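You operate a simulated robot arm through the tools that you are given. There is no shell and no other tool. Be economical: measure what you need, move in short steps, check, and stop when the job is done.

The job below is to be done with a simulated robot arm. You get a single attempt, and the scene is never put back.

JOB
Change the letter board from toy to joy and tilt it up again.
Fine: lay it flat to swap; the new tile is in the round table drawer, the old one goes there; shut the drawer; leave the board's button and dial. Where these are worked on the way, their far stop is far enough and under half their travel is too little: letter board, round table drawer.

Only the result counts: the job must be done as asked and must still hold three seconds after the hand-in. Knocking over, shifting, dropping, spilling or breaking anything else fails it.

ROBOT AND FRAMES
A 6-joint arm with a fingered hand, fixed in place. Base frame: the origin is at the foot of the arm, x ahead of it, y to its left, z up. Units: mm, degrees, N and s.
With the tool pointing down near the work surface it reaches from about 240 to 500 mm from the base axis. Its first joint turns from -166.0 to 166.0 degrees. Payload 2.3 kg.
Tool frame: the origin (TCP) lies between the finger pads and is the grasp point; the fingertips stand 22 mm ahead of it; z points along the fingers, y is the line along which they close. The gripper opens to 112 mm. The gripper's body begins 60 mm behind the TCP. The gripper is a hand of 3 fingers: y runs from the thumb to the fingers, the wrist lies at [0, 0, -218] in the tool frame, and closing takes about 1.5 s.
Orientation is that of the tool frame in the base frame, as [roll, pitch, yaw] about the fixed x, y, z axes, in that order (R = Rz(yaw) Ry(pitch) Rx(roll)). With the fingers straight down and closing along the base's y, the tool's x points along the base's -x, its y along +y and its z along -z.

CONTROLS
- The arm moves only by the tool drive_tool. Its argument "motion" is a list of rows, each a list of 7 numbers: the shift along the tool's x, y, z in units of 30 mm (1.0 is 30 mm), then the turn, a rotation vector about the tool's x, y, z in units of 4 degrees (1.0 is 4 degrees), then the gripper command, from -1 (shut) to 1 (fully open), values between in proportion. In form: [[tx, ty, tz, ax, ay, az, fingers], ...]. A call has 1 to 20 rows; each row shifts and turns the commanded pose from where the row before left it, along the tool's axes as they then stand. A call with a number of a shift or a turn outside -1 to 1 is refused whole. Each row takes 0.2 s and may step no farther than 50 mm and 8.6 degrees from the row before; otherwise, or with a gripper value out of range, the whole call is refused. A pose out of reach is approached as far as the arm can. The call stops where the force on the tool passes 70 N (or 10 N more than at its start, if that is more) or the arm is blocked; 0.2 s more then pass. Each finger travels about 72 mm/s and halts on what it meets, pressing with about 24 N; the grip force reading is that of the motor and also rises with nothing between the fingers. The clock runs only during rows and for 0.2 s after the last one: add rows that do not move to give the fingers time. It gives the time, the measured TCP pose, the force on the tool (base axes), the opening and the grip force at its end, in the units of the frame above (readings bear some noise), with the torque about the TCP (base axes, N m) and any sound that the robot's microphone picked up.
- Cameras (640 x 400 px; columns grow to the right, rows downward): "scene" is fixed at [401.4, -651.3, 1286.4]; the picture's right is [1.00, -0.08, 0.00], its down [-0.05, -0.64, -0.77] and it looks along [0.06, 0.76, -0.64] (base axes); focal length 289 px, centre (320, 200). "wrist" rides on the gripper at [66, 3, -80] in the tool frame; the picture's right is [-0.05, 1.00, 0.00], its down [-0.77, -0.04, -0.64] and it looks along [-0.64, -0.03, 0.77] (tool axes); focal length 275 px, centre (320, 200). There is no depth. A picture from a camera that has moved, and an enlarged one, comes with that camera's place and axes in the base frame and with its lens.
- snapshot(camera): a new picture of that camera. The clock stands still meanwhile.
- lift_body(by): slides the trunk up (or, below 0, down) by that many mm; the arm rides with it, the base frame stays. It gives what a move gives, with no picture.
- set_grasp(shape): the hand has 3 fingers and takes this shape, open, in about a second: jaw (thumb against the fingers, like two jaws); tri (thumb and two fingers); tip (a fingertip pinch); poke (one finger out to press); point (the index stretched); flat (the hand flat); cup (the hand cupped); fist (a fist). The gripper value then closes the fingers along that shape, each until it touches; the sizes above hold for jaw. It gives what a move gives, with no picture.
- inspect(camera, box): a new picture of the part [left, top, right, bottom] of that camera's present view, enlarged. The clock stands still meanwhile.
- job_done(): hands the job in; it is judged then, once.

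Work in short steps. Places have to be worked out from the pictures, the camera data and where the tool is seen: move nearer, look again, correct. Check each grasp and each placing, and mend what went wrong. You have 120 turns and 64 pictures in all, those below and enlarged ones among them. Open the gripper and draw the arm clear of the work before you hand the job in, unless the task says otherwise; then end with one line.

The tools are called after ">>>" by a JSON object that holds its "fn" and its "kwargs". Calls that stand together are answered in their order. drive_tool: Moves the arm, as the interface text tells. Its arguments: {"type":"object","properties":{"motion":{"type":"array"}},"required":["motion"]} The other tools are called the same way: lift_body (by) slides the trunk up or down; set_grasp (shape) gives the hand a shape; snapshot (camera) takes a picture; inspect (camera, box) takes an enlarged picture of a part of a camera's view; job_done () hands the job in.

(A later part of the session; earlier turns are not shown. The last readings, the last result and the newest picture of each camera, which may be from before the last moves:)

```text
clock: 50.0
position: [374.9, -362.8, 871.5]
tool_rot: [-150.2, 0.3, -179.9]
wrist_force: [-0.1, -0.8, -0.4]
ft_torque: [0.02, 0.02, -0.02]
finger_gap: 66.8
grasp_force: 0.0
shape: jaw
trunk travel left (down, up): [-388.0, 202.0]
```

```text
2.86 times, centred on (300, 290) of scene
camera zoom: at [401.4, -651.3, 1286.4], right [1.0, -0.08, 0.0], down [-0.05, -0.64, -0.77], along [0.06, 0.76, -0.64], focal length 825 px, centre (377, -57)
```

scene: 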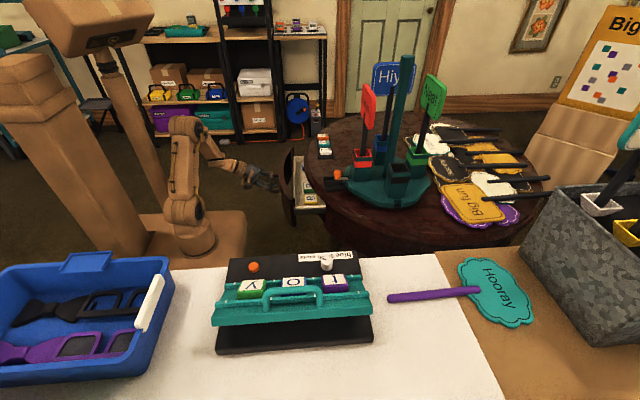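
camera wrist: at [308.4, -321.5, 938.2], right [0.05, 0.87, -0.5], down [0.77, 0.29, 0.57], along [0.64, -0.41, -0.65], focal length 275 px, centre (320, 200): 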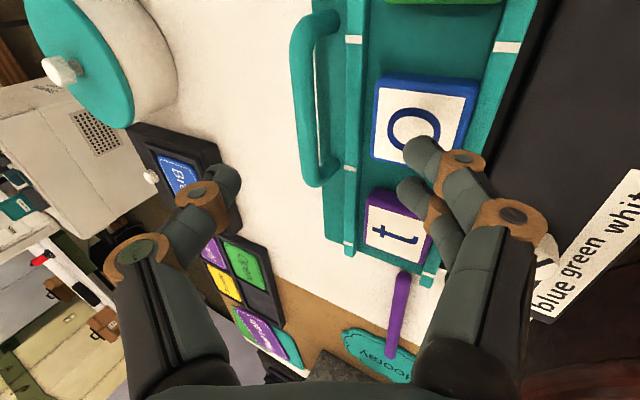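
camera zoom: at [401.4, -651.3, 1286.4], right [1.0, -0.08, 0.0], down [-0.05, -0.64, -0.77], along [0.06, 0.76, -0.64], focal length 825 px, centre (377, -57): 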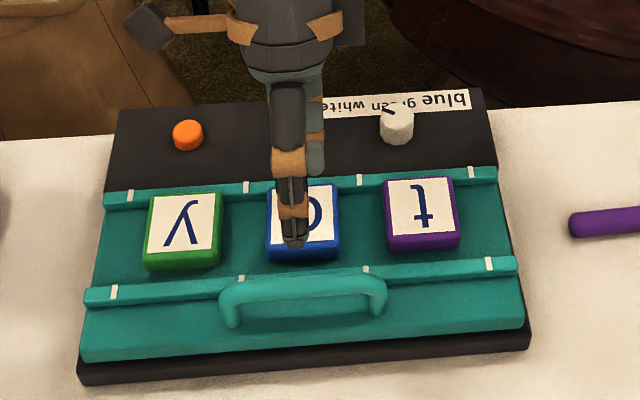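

The board is flat and staying down; t is at about (451,-346,801). I'll turn the hand 90° so it closes along x with a 25° outward tilt, then hover over t.

>>> {"fn": "drive_tool", "kwargs": {"motion": [[0, 0, -0.3, 0, 0, 1, 0.2], [0, 0, -0.3, 0, 0, 1, 0.2], [0, 0, 0, 0, 0, 1, 0.2], [0, 0, 0, 0, 0, 1, 0.2], [0, 0, 0, 0, 0, 1, 0.2], [0, 0, 0, 0, 0, 1, 0.2], [0, 0, 0, 0, 0, 1, 0.2], [0, 0, 0, 0, 0, 1, 0.2], [0, 0, 0, 0, 0, 1, 0.2], [0, 0, 0, 0, 0, 1, 0.2], [0, 0, 0, 0, 0, 1, 0.2], [0, 0, 0, 0, 0, 1, 0.2], [0, 0, 0, 0, 0, 1, 0.2], [0, 0, 0, 0, 0, 1, 0.2], [0, 0, 0, 0, 0, 1, 0.2], [0, 0, 0, 0, 0, 1, 0.2], [0, 0, 0, 0, 0, 1, 0.2], [0, 0, 0, 0, 0, 1, 0.2], [0, 0, 0, 0, 0, 1, 0.2], [0, 0, 0, 0, 0, 1, 0.2]]}}

>>> {"fn": "drive_tool", "kwargs": {"motion": [[0, 0, 0, 0, 0, 1, 0.2], [0, 0, 0, 0, 0, 1, 0.2], [0, 0, 0, 0, 0, 0.5, 0.2], [0, 0, 0, 0, 0.65, 0, 0.2], [0, 0, 0, 0, 0.6, 0, 0.2], [0.47, 0.83, 0, 0, 0, 0, 0.2], [0.47, 0.83, 0, 0, 0, 0, 0.2], [0.47, 0.83, 0, 0, 0, 0, 0.2]]}}

>>> {"fn": "snapshot", "kwargs": {"camera": "wrist"}}

```text
clock: 54.1
position: [374.0, -355.0, 885.4]
tool_rot: [-174.8, 29.3, 101.3]
wrist_force: [0.3, 0.3, 0.1]
ft_torque: [-0.01, 0.03, -0.03]
finger_gap: 66.7
grasp_force: 0.1
shape: jaw
trunk travel left (down, up): [-388.0, 202.0]
```

```text
clock: 56.0
position: [445.8, -312.0, 867.1]
tool_rot: [179.7, 24.8, 90.0]
wrist_force: [0.1, -0.7, 0.2]
ft_torque: [0.01, -0.01, -0.05]
finger_gap: 66.6
grasp_force: 0.1
shape: jaw
out of reach, approached as far as the arm can: row 8
trunk travel left (down, up): [-388.0, 202.0]
```

```text
27 pictures are left
camera wrist: at [448.3, -218.0, 912.1], right [1.0, -0.04, 0.02], down [-0.04, -0.43, 0.9], along [-0.03, -0.9, -0.43], focal length 275 px, centre (320, 200)
```

wrist: 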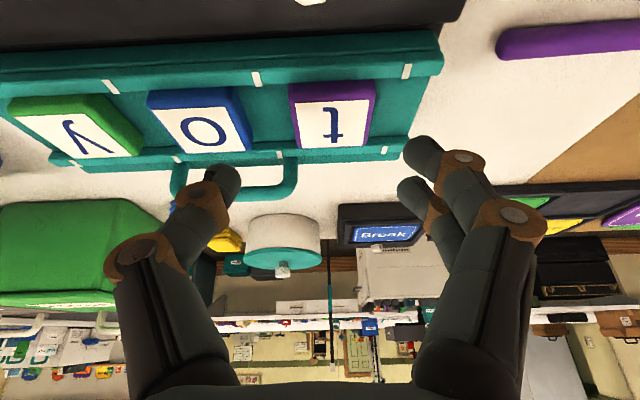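

t is at about (452,-345). Full reach is just exceeded, so I'll lean the hand a few degrees inward (6° in x, 28° in y) and lower the trunk a little to get the best reach.

>>> {"fn": "drive_tool", "kwargs": {"motion": [[0, 0, 0, -0.75, -0.4, 0, 0.2], [0, 0, 0, -0.75, -0.4, 0, 0.2]]}}

>>> {"fn": "lift_body", "kwargs": {"by": -30}}

```text
clock: 56.5
position: [464.2, -324.7, 869.0]
tool_rot: [173.7, 28.0, 89.7]
wrist_force: [-0.3, 0.9, 0.5]
ft_torque: [0.01, 0.03, -0.01]
finger_gap: 67.0
grasp_force: 0.1
shape: jaw
out of reach, approached as far as the arm can: row 1, 2
trunk travel left (down, up): [-388.0, 202.0]
```

```text
clock: 57.3
position: [464.4, -324.8, 839.4]
tool_rot: [173.5, 28.1, 89.7]
wrist_force: [0.2, 0.1, 0.9]
ft_torque: [0.02, -0.01, -0.02]
finger_gap: 66.5
grasp_force: 0.1
shape: jaw
trunk travel left (down, up): [-358.0, 232.0]
```

>>> {"fn": "drive_tool", "kwargs": {"motion": [[0, -0.5, 0, 0, 0, 0, 0.2], [0, 0, 0, 0, 0, 0, 0.2]]}}

```text
clock: 57.9
position: [458.9, -329.0, 839.5]
tool_rot: [174.1, 28.7, 89.8]
wrist_force: [-0.2, 0.7, 0.2]
ft_torque: [-0.01, 0.0, 0.01]
finger_gap: 66.6
grasp_force: 0.0
shape: jaw
out of reach, approached as far as the arm can: row 1
trunk travel left (down, up): [-358.0, 232.0]
```

The pose is now reachable at (459,-329). I'll apply the lateral correction first and check visually before descending.

>>> {"fn": "drive_tool", "kwargs": {"motion": [[0.13, -0.2, 0, 0, 0, 0, 0.2], [0.14, -0.2, 0, 0, 0, 0, 0.2], [0, 0, 0, 0, 0, 0, 0.2]]}}

>>> {"fn": "snapshot", "kwargs": {"camera": "wrist"}}

```text
clock: 58.7
position: [437.1, -317.4, 832.4]
tool_rot: [173.7, 28.1, 89.8]
wrist_force: [0.8, 0.0, -0.2]
ft_torque: [0.02, -0.01, -0.01]
finger_gap: 67.1
grasp_force: 0.1
shape: jaw
trunk travel left (down, up): [-358.0, 232.0]
```

```text
26 pictures are left
camera wrist: at [430.8, -221.9, 872.7], right [0.99, 0.01, 0.12], down [-0.11, -0.39, 0.92], along [0.05, -0.92, -0.38], focal length 275 px, centre (320, 200)
```

wrist: 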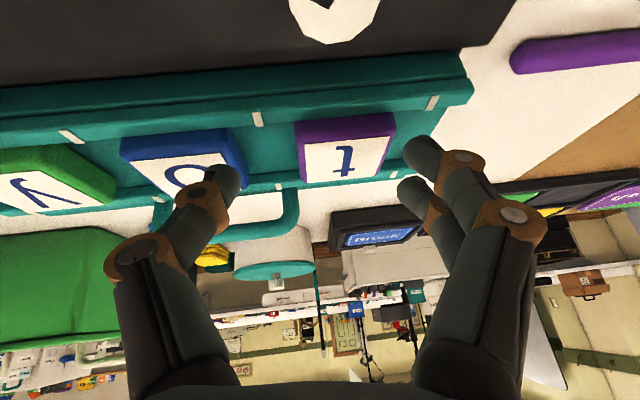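

Now in reach at (437,-317,832), with t seen at (452,-340). I'll shift laterally and descend along the finger axis in small steps.

>>> {"fn": "drive_tool", "kwargs": {"motion": [[-0.19, 0.33, 0, 0, 0, 0, 0.2], [0, 0, 0.3, 0, 0, 0, 0.2], [0, 0, 0.3, 0, 0, 0, 0.2], [0, 0, 0, 0, 0, 0, 0.2]]}}

>>> {"fn": "snapshot", "kwargs": {"camera": "wrist"}}

>>> {"fn": "inspect", "kwargs": {"camera": "scene", "box": [260, 220, 400, 340]}}

```text
clock: 59.7
position: [448.0, -331.5, 822.0]
tool_rot: [173.6, 28.0, 89.6]
wrist_force: [-0.3, 0.5, -0.3]
ft_torque: [0.02, -0.01, 0.03]
finger_gap: 66.8
grasp_force: 0.0
shape: jaw
trunk travel left (down, up): [-358.0, 232.0]
```

```text
25 pictures are left
camera wrist: at [443.0, -236.0, 861.0], right [0.99, 0.01, 0.12], down [-0.11, -0.39, 0.92], along [0.05, -0.92, -0.38], focal length 275 px, centre (320, 200)
```

wrist: 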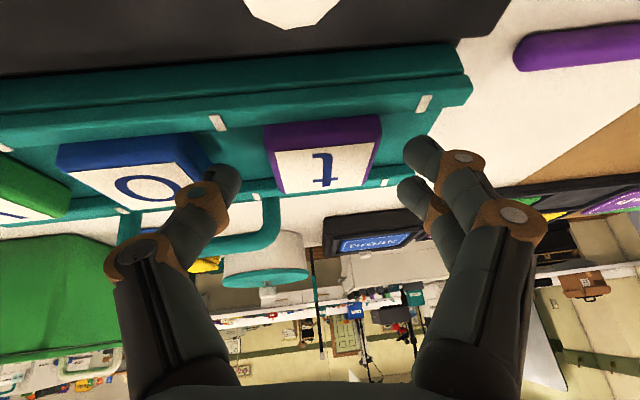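

```text
3.33 times, centred on (330, 280) of scene
camera zoom: at [401.4, -651.3, 1286.4], right [1.0, -0.08, 0.0], down [-0.05, -0.64, -0.77], along [0.06, 0.76, -0.64], focal length 962 px, centre (287, -67)
```

zoom: 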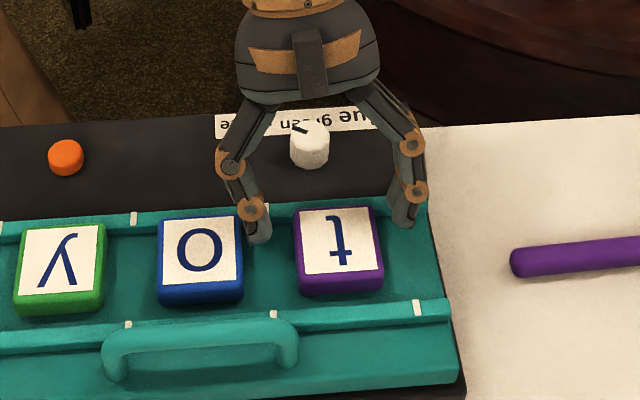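

The hand straddles t well, with a slight shift to +x needed. I'll descend the last 20 mm and close.

>>> {"fn": "drive_tool", "kwargs": {"motion": [[0, 0.13, 0, 0, 0, 0, 0.2], [0, 0, 0.33, 0, 0, 0, 0.2], [0, 0, 0.33, 0, 0, 0, 0.2], [0, 0, 0, 0, 0, 0, -0.2], [0, 0, 0, 0, 0, 0, -0.5], [0, 0, 0, 0, 0, 0, -1], [0, 0, 0, 0, 0, 0, -1], [0, 0, 0, 0, 0, 0, -1]]}}

>>> {"fn": "inspect", "kwargs": {"camera": "scene", "box": [260, 220, 400, 340]}}

```text
clock: 61.5
position: [451.9, -338.8, 805.9]
tool_rot: [173.4, 28.0, 89.6]
wrist_force: [-3.5, -6.3, 21.7]
ft_torque: [-0.33, 0.86, 0.14]
finger_gap: 42.5
grasp_force: 23.9
shape: jaw
trunk travel left (down, up): [-358.0, 232.0]
```

```text
3.33 times, centred on (330, 280) of scene
camera zoom: at [401.4, -651.3, 1286.4], right [1.0, -0.08, 0.0], down [-0.05, -0.64, -0.77], along [0.06, 0.76, -0.64], focal length 962 px, centre (287, -67)
```

zoom: 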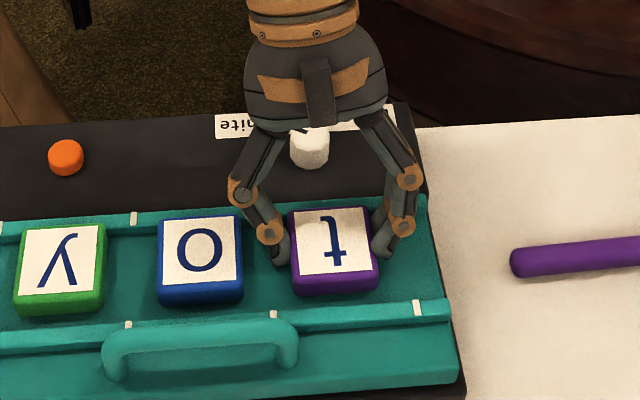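

t is gripped (gap 42.5). I'll lift straight up with the trunk and check.

>>> {"fn": "lift_body", "kwargs": {"by": 90}}

>>> {"fn": "snapshot", "kwargs": {"camera": "scene"}}

```text
clock: 62.8
position: [454.2, -339.3, 895.5]
tool_rot: [173.5, 28.0, 89.7]
wrist_force: [0.1, 0.5, -0.6]
ft_torque: [0.0, 0.0, -0.01]
finger_gap: 42.7
grasp_force: 23.7
shape: jaw
trunk travel left (down, up): [-448.0, 142.0]
```

```text
22 pictures are left
```

scene: 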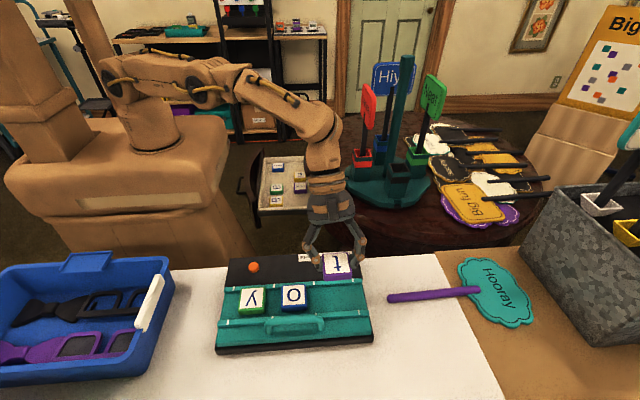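

t is held cleanly. I'll draw back toward the robot, then turn the hand +90° about the vertical with t in it.

>>> {"fn": "drive_tool", "kwargs": {"motion": [[0.874, -0.424, -0.664, 0, 0, 0, -1], [0.874, -0.424, -0.664, 0, 0, 0, -1], [0.874, -0.424, -0.664, 0, 0, 0, -1], [0.874, -0.424, -0.664, 0, 0, 0, -1], [0.874, -0.424, -0.664, 0, 0, 0, -1], [0, 0, 0, -0.469, 0.1, -0.878, -1], [0, 0, 0, -0.469, 0.1, -0.878, -1], [0, 0, 0, -0.469, 0.1, -0.878, -1], [0, 0, 0, -0.469, 0.1, -0.878, -1], [0, 0, 0, -0.469, 0.1, -0.878, -1], [0, 0, 0, -0.469, 0.1, -0.878, -1], [0, 0, 0, -0.469, 0.1, -0.878, -1], [0, 0, 0, -0.469, 0.1, -0.878, -1], [0, 0, 0, -0.469, 0.1, -0.878, -1], [0, 0, 0, -0.469, 0.1, -0.878, -1]]}}

>>> {"fn": "drive_tool", "kwargs": {"motion": [[0, 0, 0, -0.469, 0.1, -0.878, -1], [0, 0, 0, -0.469, 0.1, -0.878, -1], [0, 0, 0, -0.469, 0.1, -0.878, -1], [0, 0, 0, -0.469, 0.1, -0.878, -1], [0, 0, 0, -0.469, 0.1, -0.878, -1], [0, 0, 0, -0.469, 0.1, -0.878, -1], [0, 0, 0, -0.469, 0.1, -0.878, -1], [0, 0, 0, -0.469, 0.1, -0.878, -1], [0, 0, 0, -0.469, 0.1, -0.878, -1], [0, 0, 0, -0.469, 0.1, -0.878, -1], [0, 0, 0, -0.469, 0.1, -0.878, -1], [0, 0, 0, -0.469, 0.1, -0.878, -1], [0, 0, 0, -0.235, 0.05, -0.44, -1]]}}

```text
clock: 66.0
position: [383.0, -180.5, 915.4]
tool_rot: [173.6, 27.8, 129.9]
wrist_force: [-0.1, -0.5, -0.3]
ft_torque: [-0.01, -0.01, 0.04]
finger_gap: 42.0
grasp_force: 23.9
shape: jaw
trunk travel left (down, up): [-448.0, 142.0]
```

```text
clock: 68.8
position: [382.3, -181.0, 915.4]
tool_rot: [173.5, 28.0, 179.8]
wrist_force: [-0.5, 0.4, -0.4]
ft_torque: [-0.02, 0.0, -0.02]
finger_gap: 42.3
grasp_force: 23.9
shape: jaw
trunk travel left (down, up): [-448.0, 142.0]
```

Tile tops in the drawer work out to z≈640: a (308,203), i (308,346), j (391,204), m (393,273). I'll put t midway between a and i at (308,274), so I carry it over there now and lower the trunk.

>>> {"fn": "drive_tool", "kwargs": {"motion": [[0.147, 0.953, 0.017, 0, 0, 0, -1], [0.147, 0.953, 0.017, 0, 0, 0, -1], [0.147, 0.953, 0.017, 0, 0, 0, -1], [0.147, 0.953, 0.017, 0, 0, 0, -1], [0.147, 0.953, 0.017, 0, 0, 0, -1], [0.147, 0.953, 0.017, 0, 0, 0, -1], [0.147, 0.953, 0.017, 0, 0, 0, -1], [0.147, 0.953, 0.017, 0, 0, 0, -1], [0.147, 0.953, 0.017, 0, 0, 0, -1], [0.147, 0.953, 0.017, 0, 0, 0, -1], [0.147, 0.953, 0.017, 0, 0, 0, -1], [0.147, 0.953, 0.017, 0, 0, 0, -1], [0.147, 0.953, 0.017, 0, 0, 0, -1], [0.147, 0.953, 0.017, 0, 0, 0, -1], [0.147, 0.953, 0.017, 0, 0, 0, -1], [0.147, 0.953, 0.017, 0, 0, 0, -1]]}}

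>>> {"fn": "lift_body", "kwargs": {"by": -220}}

>>> {"fn": "snapshot", "kwargs": {"camera": "wrist"}}

>>> {"fn": "inspect", "kwargs": {"camera": "scene", "box": [240, 140, 360, 215]}}

```text
clock: 72.2
position: [302.7, 278.1, 915.8]
tool_rot: [173.5, 27.9, 179.6]
wrist_force: [-0.5, 0.1, 0.4]
ft_torque: [-0.03, -0.03, -0.01]
finger_gap: 41.8
grasp_force: 24.4
shape: jaw
trunk travel left (down, up): [-448.0, 142.0]
```

```text
clock: 74.5
position: [303.3, 276.9, 696.3]
tool_rot: [173.5, 27.9, 179.7]
wrist_force: [-0.1, -0.2, 0.3]
ft_torque: [0.02, -0.01, 0.0]
finger_gap: 41.8
grasp_force: 24.2
shape: jaw
trunk travel left (down, up): [-228.0, 362.0]
```

```text
21 pictures are left
camera wrist: at [206.7, 271.4, 735.9], right [-0.01, 0.99, 0.12], down [0.39, -0.11, 0.92], along [0.92, 0.05, -0.38], focal length 275 px, centre (320, 200)
```

wrist: 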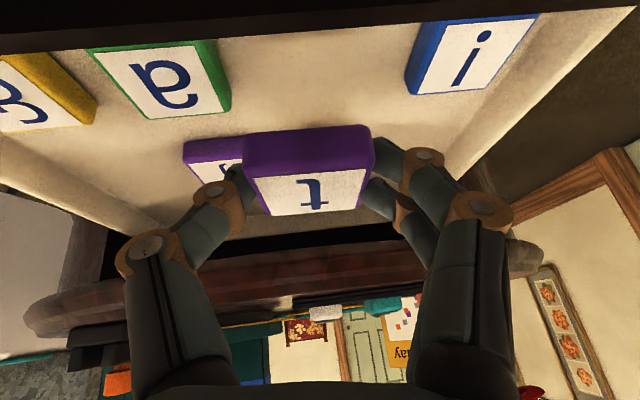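

```text
5.33 times, centred on (300, 178) of scene
camera zoom: at [401.4, -651.3, 1286.4], right [1.0, -0.08, 0.0], down [-0.05, -0.64, -0.77], along [0.06, 0.76, -0.64], focal length 1539 px, centre (427, 320)
```

zoom: 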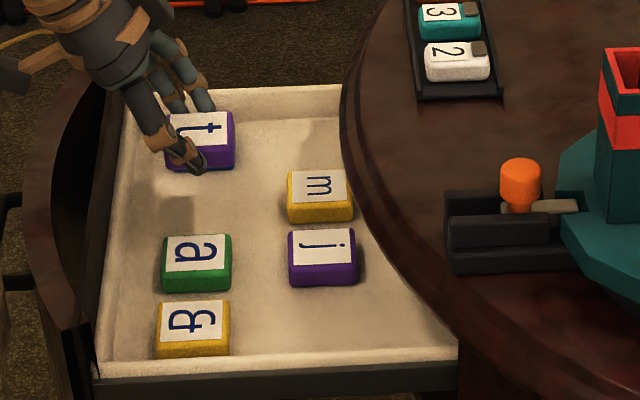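

t hangs level over the gap. Refined midpoint between a and i is y≈284, so I'll shift 8 mm and lower 48 mm straight down.

>>> {"fn": "drive_tool", "kwargs": {"motion": [[0, 0.27, 0, 0, 0, 0, -1], [0.188, -0.04, 0.35, 0, 0, 0, -1], [0.188, -0.04, 0.35, 0, 0, 0, -1], [0.188, -0.04, 0.35, 0, 0, 0, -1], [0.188, -0.04, 0.35, 0, 0, 0, -1], [0, 0, 0, 0, 0, 0, -1]]}}

>>> {"fn": "inspect", "kwargs": {"camera": "wrist", "box": [60, 0, 580, 300]}}

```text
clock: 75.9
position: [302.2, 285.0, 650.7]
tool_rot: [173.4, 28.0, 179.7]
wrist_force: [0.6, -0.1, -0.5]
ft_torque: [-0.03, -0.02, 0.03]
finger_gap: 42.0
grasp_force: 24.1
shape: jaw
trunk travel left (down, up): [-228.0, 362.0]
```

```text
1.23 times, centred on (320, 150) of wrist
camera zoom: at [207.1, 279.2, 690.0], right [-0.01, 0.99, 0.12], down [0.39, -0.11, 0.92], along [0.92, 0.05, -0.38], focal length 339 px, centre (320, 262)
```

zoom: 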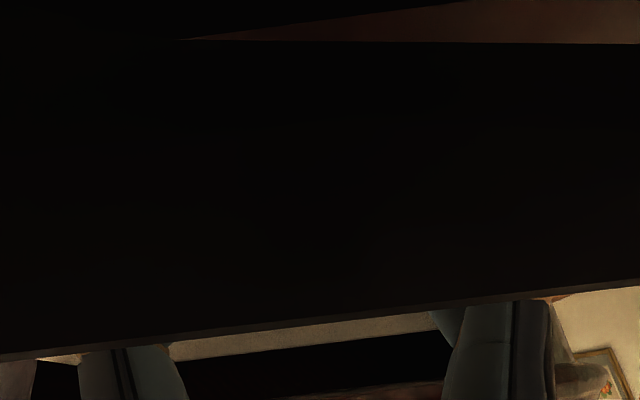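

The drawer's front panel now blocks the lens (camera is right over/at the panel top), yet no force is felt. I'll go down in 3 mm steps watching the force closely.

>>> {"fn": "drive_tool", "kwargs": {"motion": [[0.047, -0.01, 0.088, 0, 0, 0, -1], [0.047, -0.01, 0.088, 0, 0, 0, -1], [0, 0, 0, 0, 0, 0, -1]]}}

>>> {"fn": "inspect", "kwargs": {"camera": "scene", "box": [240, 140, 360, 215]}}

```text
clock: 76.7
position: [302.4, 285.4, 644.9]
tool_rot: [173.3, 28.0, 179.5]
wrist_force: [0.7, 1.2, 14.0]
ft_torque: [-0.14, 1.6, -0.08]
finger_gap: 41.9
grasp_force: 23.8
shape: jaw
trunk travel left (down, up): [-228.0, 362.0]
```

```text
5.33 times, centred on (300, 178) of scene
camera zoom: at [401.4, -651.3, 1286.4], right [1.0, -0.08, 0.0], down [-0.05, -0.64, -0.77], along [0.06, 0.76, -0.64], focal length 1539 px, centre (427, 320)
```

zoom: 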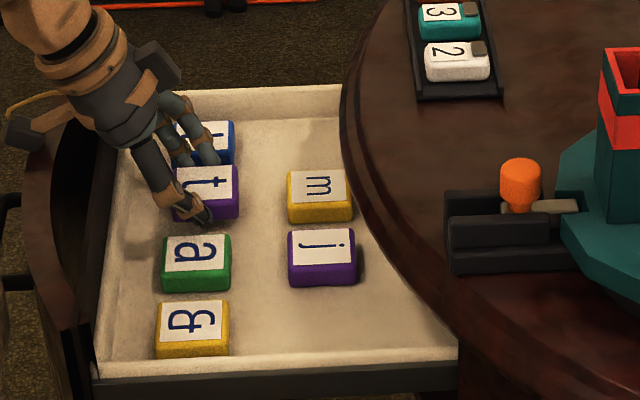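

The torque shows the wrist camera is resting on the front panel (contact ~114 mm behind the TCP), not the tile on the floor. I'll rise, turn the hand a further +90° so the camera hangs over the drawer interior, and lower again.

>>> {"fn": "drive_tool", "kwargs": {"motion": [[-0.35, 0.075, -0.66, 0, 0, 0, -1], [-0.35, 0.075, -0.66, 0, 0, 0, -1], [0, 0, 0, -0.469, 0.1, -0.878, -1], [0, 0, 0, -0.469, 0.1, -0.878, -1], [0, 0, 0, -0.469, 0.1, -0.878, -1], [0, 0, 0, -0.469, 0.1, -0.878, -1], [0, 0, 0, -0.469, 0.1, -0.878, -1], [0, 0, 0, -0.469, 0.1, -0.878, -1], [0, 0, 0, -0.469, 0.1, -0.878, -1], [0, 0, 0, -0.469, 0.1, -0.878, -1], [0, 0, 0, -0.469, 0.1, -0.878, -1], [0, 0, 0, -0.469, 0.1, -0.878, -1], [0, 0, 0, -0.469, 0.1, -0.878, -1], [0, 0, 0, -0.469, 0.1, -0.878, -1]]}}

>>> {"fn": "drive_tool", "kwargs": {"motion": [[0, 0, 0, -0.469, 0.1, -0.878, -1], [0, 0, 0, -0.469, 0.1, -0.878, -1], [0, 0, 0, -0.469, 0.1, -0.878, -1], [0, 0, 0, -0.469, 0.1, -0.878, -1], [0, 0, 0, -0.469, 0.1, -0.878, -1], [0, 0, 0, -0.469, 0.1, -0.878, -1], [0, 0, 0, -0.469, 0.1, -0.878, -1], [0, 0, 0, -0.469, 0.1, -0.878, -1], [0, 0, 0, -0.469, 0.1, -0.878, -1], [0, 0, 0, -0.469, 0.1, -0.878, -1], [0, 0, 0, -0.235, 0.05, -0.44, -1]]}}

>>> {"fn": "snapshot", "kwargs": {"camera": "wrist"}}

```text
clock: 79.7
position: [304.9, 286.5, 690.2]
tool_rot: [173.3, 29.1, -145.0]
wrist_force: [0.4, -0.1, 0.1]
ft_torque: [0.0, 0.02, -0.05]
finger_gap: 42.0
grasp_force: 24.1
shape: jaw
out of reach, approached as far as the arm can: row 11, 12, 13, 14
trunk travel left (down, up): [-228.0, 362.0]
```

```text
clock: 82.1
position: [309.2, 287.6, 689.3]
tool_rot: [175.0, 30.1, -113.8]
wrist_force: [-0.3, 0.0, 0.0]
ft_torque: [-0.01, 0.03, 0.02]
finger_gap: 41.9
grasp_force: 23.8
shape: jaw
out of reach, approached as far as the arm can: row 1, 3, 5
trunk travel left (down, up): [-228.0, 362.0]
```

```text
17 pictures are left
camera wrist: at [272.7, 196.5, 726.1], right [-0.91, 0.4, 0.1], down [0.23, 0.28, 0.93], along [0.34, 0.87, -0.35], focal length 275 px, centre (320, 200)
```

wrist: 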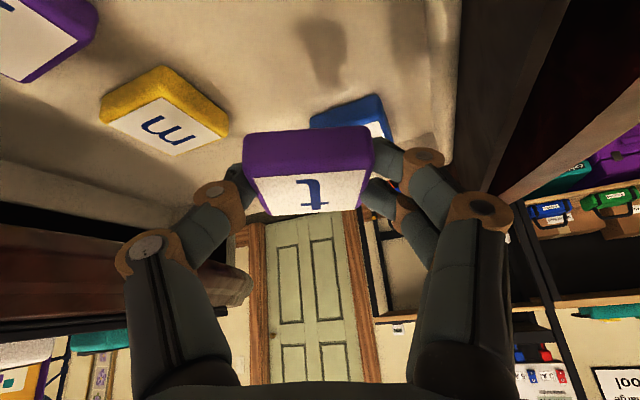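

The hand is at yaw -114; I'll complete the last 24° and see whether it reaches.

>>> {"fn": "drive_tool", "kwargs": {"motion": [[0, 0, 0, -0.5, 0.075, -0.862, -1], [0, 0, 0, -0.5, 0.075, -0.862, -1], [0, 0, 0, -0.5, 0.075, -0.862, -1], [0, 0, 0, -0.5, 0.075, -0.862, -1], [0, 0, 0, -0.5, 0.075, -0.862, -1], [0, 0, 0, -0.5, 0.075, -0.862, -1], [0, 0, 0, 0, 0, 0, -1]]}}

```text
clock: 83.7
position: [308.7, 287.5, 691.0]
tool_rot: [175.0, 30.2, -89.7]
wrist_force: [0.1, 0.4, 0.5]
ft_torque: [0.01, 0.04, -0.02]
finger_gap: 41.8
grasp_force: 23.9
shape: jaw
trunk travel left (down, up): [-228.0, 362.0]
```

Reached yaw -90 with t still firmly held. I'll lower to z≈653, then continue in fine steps until the floor is felt.

>>> {"fn": "drive_tool", "kwargs": {"motion": [[0.3, 0.028, 0.317, 0, 0, 0, -1], [0.3, 0.028, 0.317, 0, 0, 0, -1], [0.3, 0.028, 0.317, 0, 0, 0, -1], [0.05, -0.0075, 0.086, 0, 0, 0, -1], [0.05, -0.0075, 0.086, 0, 0, 0, -1], [0, 0, 0, 0, 0, 0, -1]]}}

>>> {"fn": "drive_tool", "kwargs": {"motion": [[0.05, -0.0075, 0.086, 0, 0, 0, -1], [0, 0, 0, 0, 0, 0, -1]]}}

>>> {"fn": "drive_tool", "kwargs": {"motion": [[0.035, -0.005, 0.058, 0, 0, 0, -1], [0, 0, 0, 0, 0, 0, -1]]}}

```text
clock: 85.1
position: [303.1, 278.9, 647.1]
tool_rot: [175.0, 30.1, -89.8]
wrist_force: [0.4, -0.2, -0.4]
ft_torque: [0.01, -0.02, -0.02]
finger_gap: 41.7
grasp_force: 23.8
shape: jaw
trunk travel left (down, up): [-228.0, 362.0]
```

```text
clock: 85.7
position: [303.2, 278.7, 644.2]
tool_rot: [175.0, 30.2, -89.8]
wrist_force: [0.0, 0.3, -1.0]
ft_torque: [-0.03, -0.03, 0.02]
finger_gap: 42.0
grasp_force: 24.6
shape: jaw
trunk travel left (down, up): [-228.0, 362.0]
```

```text
clock: 86.3
position: [303.9, 278.3, 641.6]
tool_rot: [175.0, 30.3, -89.7]
wrist_force: [-0.1, -0.7, -0.5]
ft_torque: [0.01, -0.02, 0.01]
finger_gap: 41.7
grasp_force: 24.1
shape: jaw
trunk travel left (down, up): [-228.0, 362.0]
```

No contact yet; continuing in fine steps.

>>> {"fn": "drive_tool", "kwargs": {"motion": [[0.035, -0.005, 0.058, 0, 0, 0, -1], [0.035, -0.005, 0.058, 0, 0, 0, -1], [0, 0, 0, 0, 0, 0, -1]]}}

>>> {"fn": "drive_tool", "kwargs": {"motion": [[0.035, -0.005, 0.058, 0, 0, 0, -1], [0, 0, 0, 0, 0, 0, -1]]}}

```text
clock: 87.1
position: [302.7, 278.6, 637.5]
tool_rot: [175.0, 30.3, -89.8]
wrist_force: [-0.5, -0.2, 0.0]
ft_torque: [-0.01, 0.01, 0.0]
finger_gap: 41.8
grasp_force: 23.7
shape: jaw
trunk travel left (down, up): [-228.0, 362.0]
```

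```text
clock: 87.7
position: [301.5, 278.8, 636.2]
tool_rot: [175.0, 30.1, -89.7]
wrist_force: [0.7, 0.5, -0.7]
ft_torque: [-0.01, -0.02, 0.0]
finger_gap: 41.6
grasp_force: 24.2
shape: jaw
trunk travel left (down, up): [-228.0, 362.0]
```

>>> {"fn": "drive_tool", "kwargs": {"motion": [[0.035, -0.005, 0.058, 0, 0, 0, -1], [0.035, -0.005, 0.058, 0, 0, 0, -1], [0, 0, 0, 0, 0, 0, -1]]}}

>>> {"fn": "snapshot", "kwargs": {"camera": "wrist"}}

```text
clock: 88.5
position: [302.5, 277.7, 633.4]
tool_rot: [175.2, 30.3, -89.7]
wrist_force: [0.1, 7.1, 22.0]
ft_torque: [0.23, 0.08, -0.09]
finger_gap: 42.3
grasp_force: 23.6
shape: jaw
trunk travel left (down, up): [-228.0, 362.0]
```

```text
16 pictures are left
camera wrist: at [306.9, 180.0, 669.2], right [-1.0, -0.01, 0.1], down [0.09, 0.35, 0.93], along [-0.04, 0.94, -0.34], focal length 275 px, centre (320, 200)
```

wrist: 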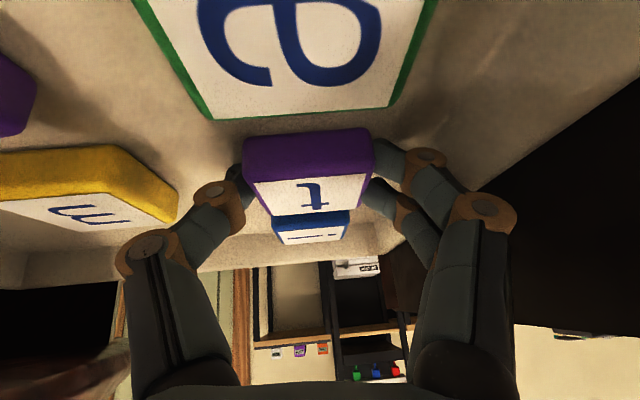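

Floor contact (22 N), so t is down between a and i. I'll release to ~60 mm and rise with the trunk.

>>> {"fn": "drive_tool", "kwargs": {"motion": [[-0.02, 0, -0.03, 0, 0, 0, -0.15], [0, 0, 0, 0, 0, 0, 0], [0, 0, 0, 0, 0, 0, 0.07], [0, 0, 0, 0, 0, 0, 0.07], [0, 0, 0, 0, 0, 0, 0.07]]}}

>>> {"fn": "lift_body", "kwargs": {"by": 100}}

>>> {"fn": "inspect", "kwargs": {"camera": "scene", "box": [240, 140, 360, 215]}}

```text
clock: 89.7
position: [302.4, 278.2, 634.6]
tool_rot: [175.1, 30.3, -89.7]
wrist_force: [-0.6, -2.0, 7.4]
ft_torque: [0.01, -0.06, 0.02]
finger_gap: 54.0
grasp_force: 0.0
shape: jaw
trunk travel left (down, up): [-228.0, 362.0]
```

```text
clock: 91.0
position: [303.3, 278.9, 732.6]
tool_rot: [175.0, 30.1, -89.7]
wrist_force: [-0.5, 0.1, -0.4]
ft_torque: [-0.01, -0.03, 0.0]
finger_gap: 59.3
grasp_force: 0.1
shape: jaw
trunk travel left (down, up): [-328.0, 262.0]
```

```text
5.33 times, centred on (300, 178) of scene
camera zoom: at [401.4, -651.3, 1286.4], right [1.0, -0.08, 0.0], down [-0.05, -0.64, -0.77], along [0.06, 0.76, -0.64], focal length 1539 px, centre (427, 320)
```

zoom: 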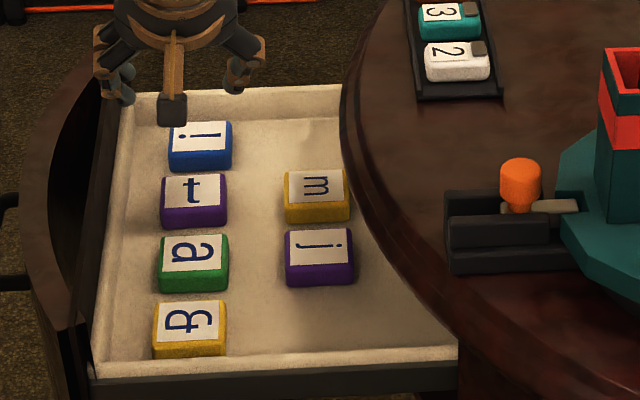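

t is nicely in the drawer. For j I'll back the hand to near (372,190,760) and turn it -90° so it closes along y with fingers slanting toward +x under the rim.

>>> {"fn": "drive_tool", "kwargs": {"motion": [[0.7, -0.7, -0.82, 0, 0, 0, 0.05], [0.7, -0.7, -0.82, 0, 0, 0, 0.05], [0.7, -0.7, -0.82, 0, 0, 0, 0.05], [0, 0, 0, 0.5, -0.075, 0.862, 0.05], [0, 0, 0, 0.5, -0.075, 0.862, 0.05], [0, 0, 0, 0.5, -0.075, 0.862, 0.05], [0, 0, 0, 0.5, -0.075, 0.862, 0.05], [0, 0, 0, 0.5, -0.075, 0.862, 0.05], [0, 0, 0, 0.5, -0.075, 0.862, 0.05], [0, 0, 0, 0.5, -0.075, 0.862, 0.05], [0, 0, 0, 0.5, -0.075, 0.862, 0.05], [0, 0, 0, 0.5, -0.075, 0.862, 0.05], [0, 0, 0, 0.5, -0.075, 0.862, 0.05]]}}

>>> {"fn": "drive_tool", "kwargs": {"motion": [[0, 0, 0, 0.5, -0.075, 0.862, 0.05], [0, 0, 0, 0.5, -0.075, 0.862, 0.05], [0, 0, 0, 0.5, -0.075, 0.862, 0.05], [0, 0, 0, 0.5, -0.075, 0.862, 0.05], [0, 0, 0, 0.5, -0.075, 0.862, 0.05], [0, 0, 0, 0.5, -0.075, 0.862, 0.05], [0, 0, 0, 0.5, -0.075, 0.862, 0.05], [0, 0, 0, 0.5, -0.075, 0.862, 0.05], [0, 0, 0, 0.5, -0.075, 0.862, 0.05], [0, 0, 0, 0.5, -0.075, 0.862, 0.05], [0, 0, 0, 0.5, -0.075, 0.862, 0.05], [0, 0, 0, 0.5, -0.075, 0.862, 0.05], [0, 0, 0, 0.25, -0.037, 0.43, 0.05]]}}

```text
clock: 93.8
position: [370.3, 189.4, 759.9]
tool_rot: [175.0, 30.2, -129.8]
wrist_force: [0.5, 0.3, 0.4]
ft_torque: [0.0, 0.01, -0.02]
finger_gap: 59.2
grasp_force: 0.0
shape: jaw
trunk travel left (down, up): [-328.0, 262.0]
```

```text
clock: 96.6
position: [372.9, 189.8, 760.4]
tool_rot: [174.8, 30.0, -179.7]
wrist_force: [-0.1, 0.2, -0.6]
ft_torque: [0.01, -0.01, 0.03]
finger_gap: 59.1
grasp_force: 0.1
shape: jaw
trunk travel left (down, up): [-328.0, 262.0]
```

Orientation is right. I'll go to a hover 70 mm short of j along the finger axis and look.

>>> {"fn": "drive_tool", "kwargs": {"motion": [[0.563, 0.11, 0.52, 0, 0, 0, 0.05], [0.563, 0.11, 0.52, 0, 0, 0, 0.05], [0.563, 0.11, 0.52, 0, 0, 0, 0.05]]}}

>>> {"fn": "snapshot", "kwargs": {"camera": "wrist"}}

```text
clock: 97.4
position: [349.6, 205.7, 695.5]
tool_rot: [174.8, 30.0, -179.7]
wrist_force: [0.0, 0.1, -0.5]
ft_torque: [-0.01, 0.01, 0.01]
finger_gap: 59.1
grasp_force: 0.1
shape: jaw
trunk travel left (down, up): [-328.0, 262.0]
```

```text
14 pictures are left
camera wrist: at [253.3, 200.2, 732.0], right [-0.01, 0.99, 0.1], down [0.35, -0.09, 0.93], along [0.94, 0.04, -0.35], focal length 275 px, centre (320, 200)
```

wrist: 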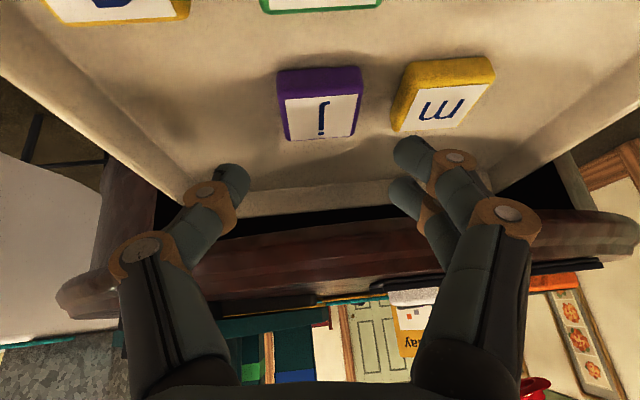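

j is at about (390,212), right on the closing centreline. I'll advance along the finger axis to the grasp depth found for t.

>>> {"fn": "drive_tool", "kwargs": {"motion": [[0, -0.04, 0.5, 0, 0, 0, 0.05], [0, 0, 0.5, 0, 0, 0, 0.05], [0, 0, 0.5, 0, 0, 0, 0.05], [0, 0, 0.4, 0, 0, 0, 0.05], [0, 0, 0.2, 0, 0, 0, 0.05], [0, 0, 0.13, 0, 0, 0, 0.05], [0, 0, 0, 0, 0, 0, 0.05]]}}

>>> {"fn": "inspect", "kwargs": {"camera": "scene", "box": [240, 140, 360, 215]}}

```text
clock: 99.0
position: [384.2, 210.5, 637.5]
tool_rot: [174.8, 30.0, -179.7]
wrist_force: [0.2, 0.4, 0.0]
ft_torque: [-0.04, -0.06, -0.01]
finger_gap: 59.6
grasp_force: 0.0
shape: jaw
trunk travel left (down, up): [-328.0, 262.0]
```

```text
5.33 times, centred on (300, 178) of scene
camera zoom: at [401.4, -651.3, 1286.4], right [1.0, -0.08, 0.0], down [-0.05, -0.64, -0.77], along [0.06, 0.76, -0.64], focal length 1539 px, centre (427, 320)
```

zoom: 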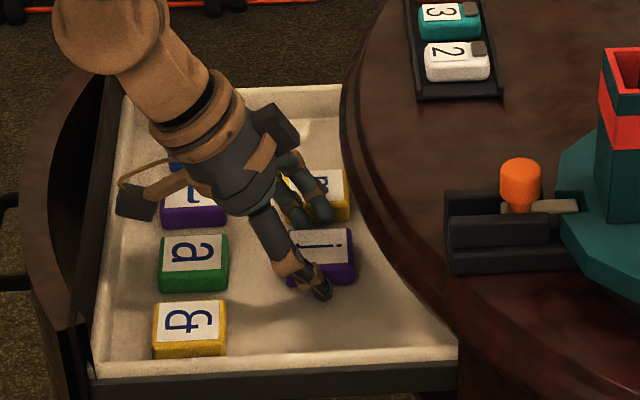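

The hand straddles j, clear of m. Closing now, then lifting.

>>> {"fn": "drive_tool", "kwargs": {"motion": [[0, 0, 0.05, 0, 0, 0, 0], [0, 0, 0, 0, 0, 0, -0.2], [0, 0, 0, 0, 0, 0, -0.5], [0, 0, 0, 0, 0, 0, -1], [0, 0, 0, 0, 0, 0, -1], [0, 0, 0, 0, 0, 0, -1]]}}

>>> {"fn": "drive_tool", "kwargs": {"motion": [[0, 0, -0.5, 0, 0, 0, -1], [0, 0, -0.5, 0, 0, 0, -1], [0, 0, -0.6, 0, 0, 0, -1], [0, 0, -0.6, 0, 0, 0, -1]]}}

>>> {"fn": "lift_body", "kwargs": {"by": 220}}

>>> {"fn": "snapshot", "kwargs": {"camera": "wrist"}}

```text
clock: 100.4
position: [385.1, 210.4, 636.4]
tool_rot: [174.7, 30.0, -179.8]
wrist_force: [0.1, 0.2, 3.2]
ft_torque: [0.07, -0.07, 0.01]
finger_gap: 41.6
grasp_force: 23.8
shape: jaw
trunk travel left (down, up): [-328.0, 262.0]
```

```text
clock: 101.4
position: [353.6, 203.1, 692.1]
tool_rot: [174.8, 30.0, -179.8]
wrist_force: [0.3, 0.2, 0.3]
ft_torque: [-0.02, -0.01, -0.01]
finger_gap: 40.1
grasp_force: 24.1
shape: jaw
trunk travel left (down, up): [-328.0, 262.0]
```

```text
clock: 103.7
position: [353.5, 202.7, 912.7]
tool_rot: [174.8, 30.0, -179.8]
wrist_force: [0.3, 0.4, 0.3]
ft_torque: [0.01, 0.0, 0.0]
finger_gap: 40.2
grasp_force: 23.4
shape: jaw
trunk travel left (down, up): [-548.0, 42.0]
```

```text
12 pictures are left
camera wrist: at [256.0, 198.3, 948.8], right [-0.01, 0.99, 0.1], down [0.35, -0.09, 0.93], along [0.94, 0.04, -0.35], focal length 275 px, centre (320, 200)
```

wrist: 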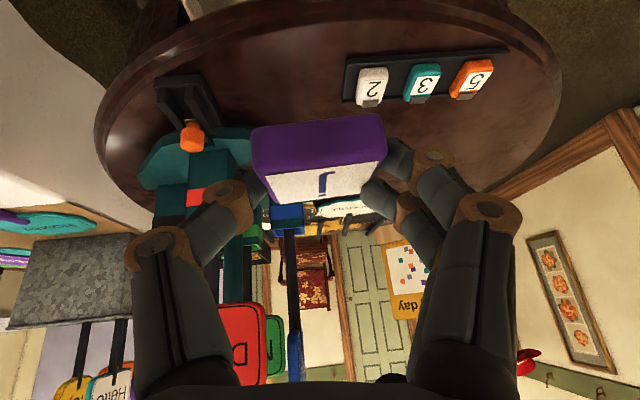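

j is held. I'll carry it back in front of the board and turn the hand -90° so j's top points to -y like the other letters.

>>> {"fn": "drive_tool", "kwargs": {"motion": [[-0.066, -0.98, -0.053, 0, 0, 0, -1], [-0.066, -0.98, -0.053, 0, 0, 0, -1], [-0.066, -0.98, -0.053, 0, 0, 0, -1], [-0.066, -0.98, -0.053, 0, 0, 0, -1], [-0.066, -0.98, -0.053, 0, 0, 0, -1], [-0.066, -0.98, -0.053, 0, 0, 0, -1], [-0.066, -0.98, -0.053, 0, 0, 0, -1], [-0.066, -0.98, -0.053, 0, 0, 0, -1], [-0.066, -0.98, -0.053, 0, 0, 0, -1], [-0.066, -0.98, -0.053, 0, 0, 0, -1], [-0.066, -0.98, -0.053, 0, 0, 0, -1], [-0.066, -0.98, -0.053, 0, 0, 0, -1], [-0.066, -0.98, -0.053, 0, 0, 0, -1]]}}

>>> {"fn": "drive_tool", "kwargs": {"motion": [[0, 0, 0, 0.5, -0.075, 0.863, -1], [0, 0, 0, 0.5, -0.075, 0.863, -1], [0, 0, 0, 0.5, -0.075, 0.863, -1], [0, 0, 0, 0.5, -0.075, 0.863, -1], [0, 0, 0, 0.5, -0.075, 0.863, -1], [0, 0, 0, 0.5, -0.075, 0.863, -1], [0, 0, 0, 0.5, -0.075, 0.863, -1], [0, 0, 0, 0.5, -0.075, 0.863, -1], [0, 0, 0, 0.5, -0.075, 0.863, -1], [0, 0, 0, 0.5, -0.075, 0.863, -1], [0, 0, 0, 0.5, -0.075, 0.863, -1], [0, 0, 0, 0.5, -0.075, 0.863, -1], [0, 0, 0, 0.5, -0.075, 0.863, -1], [0, 0, 0, 0.5, -0.075, 0.863, -1], [0, 0, 0, 0.5, -0.075, 0.863, -1], [0, 0, 0, 0.5, -0.075, 0.863, -1], [0, 0, 0, 0.5, -0.075, 0.863, -1], [0, 0, 0, 0.5, -0.075, 0.863, -1], [0, 0, 0, 0.5, -0.075, 0.863, -1], [0, 0, 0, 0.5, -0.075, 0.863, -1]]}}

>>> {"fn": "drive_tool", "kwargs": {"motion": [[0, 0, 0, 0.5, -0.075, 0.863, -1], [0, 0, 0, 0.5, -0.075, 0.863, -1], [0, 0, 0, 0.25, -0.037, 0.43, -1]]}}

```text
clock: 106.5
position: [382.7, -181.6, 911.7]
tool_rot: [174.7, 30.0, 180.0]
wrist_force: [0.5, 0.3, -0.5]
ft_torque: [0.0, 0.03, 0.01]
finger_gap: 40.2
grasp_force: 24.3
shape: jaw
trunk travel left (down, up): [-548.0, 42.0]
```

```text
clock: 110.7
position: [385.0, -179.5, 913.2]
tool_rot: [174.9, 29.8, 100.3]
wrist_force: [-1.1, -0.1, -0.2]
ft_torque: [-0.03, -0.02, -0.03]
finger_gap: 39.8
grasp_force: 24.1
shape: jaw
trunk travel left (down, up): [-548.0, 42.0]
```

```text
clock: 111.5
position: [382.7, -180.3, 913.3]
tool_rot: [175.1, 29.7, 90.3]
wrist_force: [0.2, -0.6, -0.2]
ft_torque: [-0.01, 0.02, 0.04]
finger_gap: 39.9
grasp_force: 23.8
shape: jaw
trunk travel left (down, up): [-548.0, 42.0]
```

j stays held. I'll match the trunk/arm heights used for t's lift-off and move over the slot.

>>> {"fn": "drive_tool", "kwargs": {"motion": [[-0.47, 0.07, -0.815, 0, 0, 0, -1], [-0.47, 0.07, -0.815, 0, 0, 0, -1], [-0.47, 0.07, -0.815, 0, 0, 0, -1]]}}

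>>> {"fn": "lift_body", "kwargs": {"by": -100}}

>>> {"fn": "drive_tool", "kwargs": {"motion": [[-0.914, 0.404, 0.588, 0, 0, 0, -1], [-0.914, 0.404, 0.588, 0, 0, 0, -1], [-0.914, 0.404, 0.588, 0, 0, 0, -1], [-0.914, 0.404, 0.588, 0, 0, 0, -1], [-0.914, 0.404, 0.588, 0, 0, 0, -1], [0, 0, 0, 0, 0, 0, -1]]}}

>>> {"fn": "inspect", "kwargs": {"camera": "scene", "box": [260, 220, 400, 340]}}

```text
clock: 112.3
position: [386.2, -179.1, 997.6]
tool_rot: [175.1, 29.7, 90.3]
wrist_force: [-0.2, -0.5, -0.4]
ft_torque: [-0.03, -0.01, -0.01]
finger_gap: 40.0
grasp_force: 24.2
shape: jaw
trunk travel left (down, up): [-548.0, 42.0]
```

```text
clock: 113.7
position: [385.6, -177.6, 896.7]
tool_rot: [175.1, 29.8, 90.4]
wrist_force: [-0.1, 0.9, 0.5]
ft_torque: [-0.01, 0.0, -0.04]
finger_gap: 39.8
grasp_force: 23.6
shape: jaw
trunk travel left (down, up): [-448.0, 142.0]
```

```text
clock: 115.1
position: [438.5, -306.5, 884.1]
tool_rot: [174.9, 30.1, 90.1]
wrist_force: [0.7, 0.1, -1.4]
ft_torque: [0.01, -0.05, 0.02]
finger_gap: 39.8
grasp_force: 23.8
shape: jaw
out of reach, approached as far as the arm can: row 4, 5
trunk travel left (down, up): [-448.0, 142.0]
```

```text
3.33 times, centred on (330, 280) of scene
camera zoom: at [401.4, -651.3, 1286.4], right [1.0, -0.08, 0.0], down [-0.05, -0.64, -0.77], along [0.06, 0.76, -0.64], focal length 962 px, centre (287, -67)
```

zoom: 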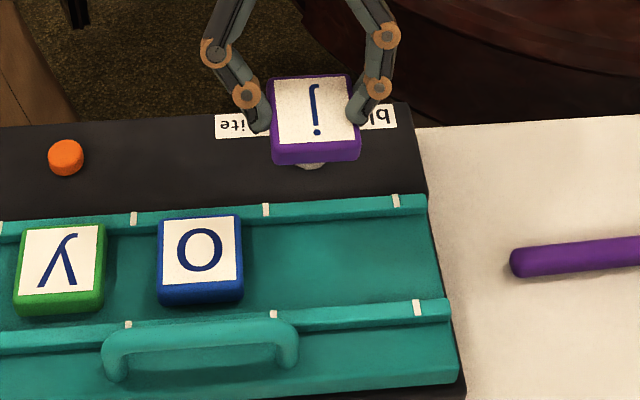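

j's orientation matches the other letters. The arm hit a reach snag on the way; I'll try continuing in smaller steps, first in -y.

>>> {"fn": "drive_tool", "kwargs": {"motion": [[0, 0, 0, 0, 0, 0, -1], [-0.2, 0, 0.1, 0, 0, 0, -1], [-0.2, 0, 0.1, 0, 0, 0, -1], [0, 0, 0, 0, 0, 0, -1]]}}

```text
clock: 116.1
position: [434.4, -307.6, 884.0]
tool_rot: [175.0, 30.2, 90.2]
wrist_force: [-0.3, -1.2, -0.3]
ft_torque: [0.0, 0.01, 0.02]
finger_gap: 39.6
grasp_force: 24.0
shape: jaw
out of reach, approached as far as the arm can: row 2, 3
trunk travel left (down, up): [-448.0, 142.0]
```

Same block. I'll lower the trunk 45 mm, which matches the relative height where I reached the slot before, and retry.

>>> {"fn": "lift_body", "kwargs": {"by": -45}}

>>> {"fn": "drive_tool", "kwargs": {"motion": [[0, 0, 0, 0, 0, 0, -1], [-0.2, 0.1, 0.1, 0, 0, 0, -1], [0, 0, 0, 0, 0, 0, -1]]}}

```text
clock: 116.9
position: [434.5, -305.7, 838.8]
tool_rot: [174.9, 30.1, 90.2]
wrist_force: [-0.3, -0.4, 0.3]
ft_torque: [0.0, 0.03, 0.0]
finger_gap: 39.9
grasp_force: 24.5
shape: jaw
trunk travel left (down, up): [-403.0, 187.0]
```

```text
clock: 117.7
position: [434.5, -307.8, 839.1]
tool_rot: [175.1, 30.0, 90.2]
wrist_force: [0.2, 0.0, 0.2]
ft_torque: [-0.02, -0.02, 0.0]
finger_gap: 39.9
grasp_force: 23.8
shape: jaw
out of reach, approached as far as the arm can: row 2
trunk travel left (down, up): [-403.0, 187.0]
```

Lowering the trunk keeps the arm's relative pose, of course. I'll raise the arm itself 35 mm and then extend, compensating later with the trunk.

>>> {"fn": "drive_tool", "kwargs": {"motion": [[-0.3, 0.045, -0.5, 0, 0, 0, -1], [-0.3, 0.045, -0.5, 0, 0, 0, -1], [-0.3, 0.1, 0.17, 0, 0, 0, -1], [-0.3, 0.1, 0.17, 0, 0, 0, -1], [0, 0, 0, 0, 0, 0, -1]]}}

```text
clock: 118.9
position: [432.6, -303.2, 863.9]
tool_rot: [174.9, 30.4, 89.8]
wrist_force: [0.2, 0.0, -0.7]
ft_torque: [0.0, -0.03, 0.0]
finger_gap: 39.8
grasp_force: 23.6
shape: jaw
out of reach, approached as far as the arm can: row 2, 3, 4
trunk travel left (down, up): [-403.0, 187.0]
```

Reach at this spot was fine before, so the wrist has probably flipped into another joint configuration during the drawer turns and is meeting a joint limit. I'll back off to free space and turn further the same way to make it flip back.

>>> {"fn": "drive_tool", "kwargs": {"motion": [[0.625, -0.27, -0.775, 0, 0, 0, -1], [0.625, -0.27, -0.775, 0, 0, 0, -1], [0.625, -0.27, -0.775, 0, 0, 0, -1], [0.625, -0.27, -0.775, 0, 0, 0, -1], [0, 0, 0, 0.5, -0.075, 0.863, -1], [0, 0, 0, 0.5, -0.075, 0.863, -1], [0, 0, 0, 0.5, -0.075, 0.863, -1], [0, 0, 0, 0.5, -0.075, 0.863, -1], [0, 0, 0, 0.5, -0.075, 0.863, -1], [0, 0, 0, 0, 0, 0, -1]]}}

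>>> {"fn": "drive_tool", "kwargs": {"motion": [[0, 0, 0, 0.5, -0.075, 0.863, -1], [0, 0, 0, 0.5, -0.075, 0.863, -1], [0, 0, 0, 0.5, -0.075, 0.863, -1], [0, 0, 0, 0.5, -0.075, 0.863, -1], [0, 0, 0, 0.5, -0.075, 0.863, -1], [0, 0, 0, 0, 0, 0, -1]]}}

```text
clock: 121.1
position: [391.3, -193.8, 906.4]
tool_rot: [174.9, 30.0, 70.1]
wrist_force: [-0.7, 0.5, -0.7]
ft_torque: [-0.02, 0.02, 0.01]
finger_gap: 39.7
grasp_force: 23.4
shape: jaw
trunk travel left (down, up): [-403.0, 187.0]
```

```text
clock: 122.5
position: [349.0, -202.2, 876.1]
tool_rot: [174.5, 30.1, 50.0]
wrist_force: [-0.5, 0.3, 0.0]
ft_torque: [-0.01, 0.01, -0.01]
finger_gap: 40.0
grasp_force: 24.1
shape: jaw
out of reach, approached as far as the arm can: row 2, 3, 4, 5
trunk travel left (down, up): [-403.0, 187.0]
```

It is meeting the limit here. I'll push on a few more rows to see whether it flips over.

>>> {"fn": "drive_tool", "kwargs": {"motion": [[0, 0, 0, 0.5, -0.075, 0.863, -1], [0, 0, 0, 0.5, -0.075, 0.863, -1], [0, 0, 0, 0.5, -0.075, 0.863, -1], [0, 0, 0, 0.5, -0.075, 0.863, -1], [0, 0, 0, 0.5, -0.075, 0.863, -1], [0, 0, 0, 0.5, -0.075, 0.863, -1], [0, 0, 0, 0, 0, 0, -1]]}}

```text
clock: 124.1
position: [274.0, -213.2, 829.2]
tool_rot: [174.8, 30.0, 26.1]
wrist_force: [0.7, -0.5, -0.2]
ft_torque: [0.01, -0.01, 0.02]
finger_gap: 39.6
grasp_force: 23.9
shape: jaw
out of reach, approached as far as the arm can: row 1, 2, 3, 4, 5, 6
trunk travel left (down, up): [-403.0, 187.0]
```

The position drifts instead of flipping, so I'll turn back. Comparing with the earlier run, the arm got past this same boundary when I leaned the hand there, so I'll first restore the yaw of 90°.

>>> {"fn": "drive_tool", "kwargs": {"motion": [[0, 0, 0, -0.5, 0.075, -0.863, -1], [0, 0, 0, -0.5, 0.075, -0.863, -1], [0, 0, 0, -0.5, 0.075, -0.863, -1], [0, 0, 0, -0.5, 0.075, -0.863, -1], [0, 0, 0, -0.5, 0.075, -0.863, -1], [0, 0, 0, -0.5, 0.075, -0.863, -1], [0, 0, 0, -0.5, 0.075, -0.863, -1], [0, 0, 0, -0.5, 0.075, -0.863, -1], [0, 0, 0, -0.5, 0.075, -0.863, -1], [0, 0, 0, -0.5, 0.075, -0.863, -1], [0, 0, 0, -0.5, 0.075, -0.863, -1], [0, 0, 0, -0.5, 0.075, -0.863, -1], [0, 0, 0, -0.5, 0.075, -0.863, -1], [0, 0, 0, -0.5, 0.075, -0.863, -1], [0, 0, 0, -0.5, 0.075, -0.863, -1], [0, 0, 0, -0.5, 0.075, -0.863, -1], [0, 0, 0, 0, 0, 0, -1]]}}

```text
clock: 127.7
position: [274.0, -212.5, 828.9]
tool_rot: [175.0, 30.2, 90.1]
wrist_force: [1.0, 0.5, 0.2]
ft_torque: [-0.01, -0.01, -0.02]
finger_gap: 40.0
grasp_force: 23.3
shape: jaw
trunk travel left (down, up): [-403.0, 187.0]
```

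The commanded pose follows the reached one, so there's no hidden offset. I'll rise and go to (374,-355), the place from which I approached the slot successfully before.

>>> {"fn": "drive_tool", "kwargs": {"motion": [[-0.44, 0.07, -0.77, 0, 0, 0, -1], [-0.44, 0.07, -0.77, 0, 0, 0, -1], [-0.44, 0.07, -0.77, 0, 0, 0, -1], [-0.82, 0.62, 0.53, 0, 0, 0, -1], [-0.82, 0.62, 0.53, 0, 0, 0, -1], [-0.82, 0.62, 0.53, 0, 0, 0, -1], [-0.82, 0.62, 0.53, 0, 0, 0, -1], [-0.82, 0.62, 0.53, 0, 0, 0, -1], [0, 0, 0, 0, 0, 0, -1]]}}

```text
clock: 129.7
position: [366.5, -318.7, 884.9]
tool_rot: [174.8, 30.8, 89.8]
wrist_force: [0.5, 0.7, -0.3]
ft_torque: [0.01, -0.02, 0.01]
finger_gap: 39.7
grasp_force: 24.3
shape: jaw
out of reach, approached as far as the arm can: row 7, 8
trunk travel left (down, up): [-403.0, 187.0]
```

>>> {"fn": "snapshot", "kwargs": {"camera": "scene"}}

```text
10 pictures are left
```

scene: 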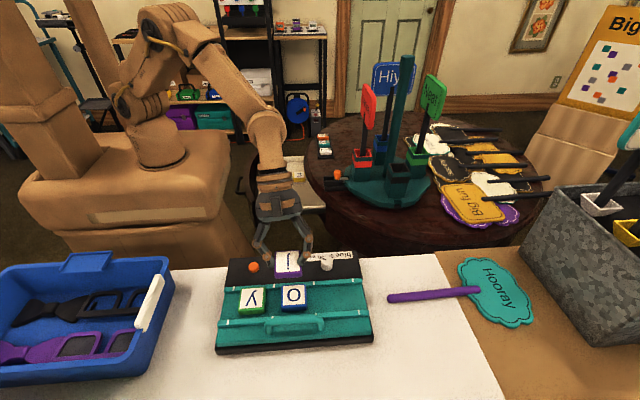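

The arm is far from extended, so this is a wrist-joint snag rather than reach. I'll bring the tool upright here and then tilt it back out, to pass the snag from the other side.

>>> {"fn": "drive_tool", "kwargs": {"motion": [[0, 0, 0, 0.3, 1, 0, -1], [0, 0, 0, 0.3, 1, 0, -1], [0, 0, 0, 0.3, 1, 0, -1], [0, 0, 0, 0.3, 1, 0, -1], [0, 0, 0, 0, 1, 0, -1], [0, 0, 0, 0, 1, 0, -1], [0, 0, 0, 0, 1, 0, -1], [0, 0, 0, 0, 0, 0, -1]]}}

```text
clock: 131.5
position: [344.0, -231.8, 830.5]
tool_rot: [178.0, 18.7, 89.9]
wrist_force: [0.5, -0.5, 0.3]
ft_torque: [0.01, 0.02, 0.01]
finger_gap: 39.9
grasp_force: 24.1
shape: jaw
out of reach, approached as far as the arm can: row 1, 2, 3, 4, 5, 6, 7
trunk travel left (down, up): [-403.0, 187.0]
```

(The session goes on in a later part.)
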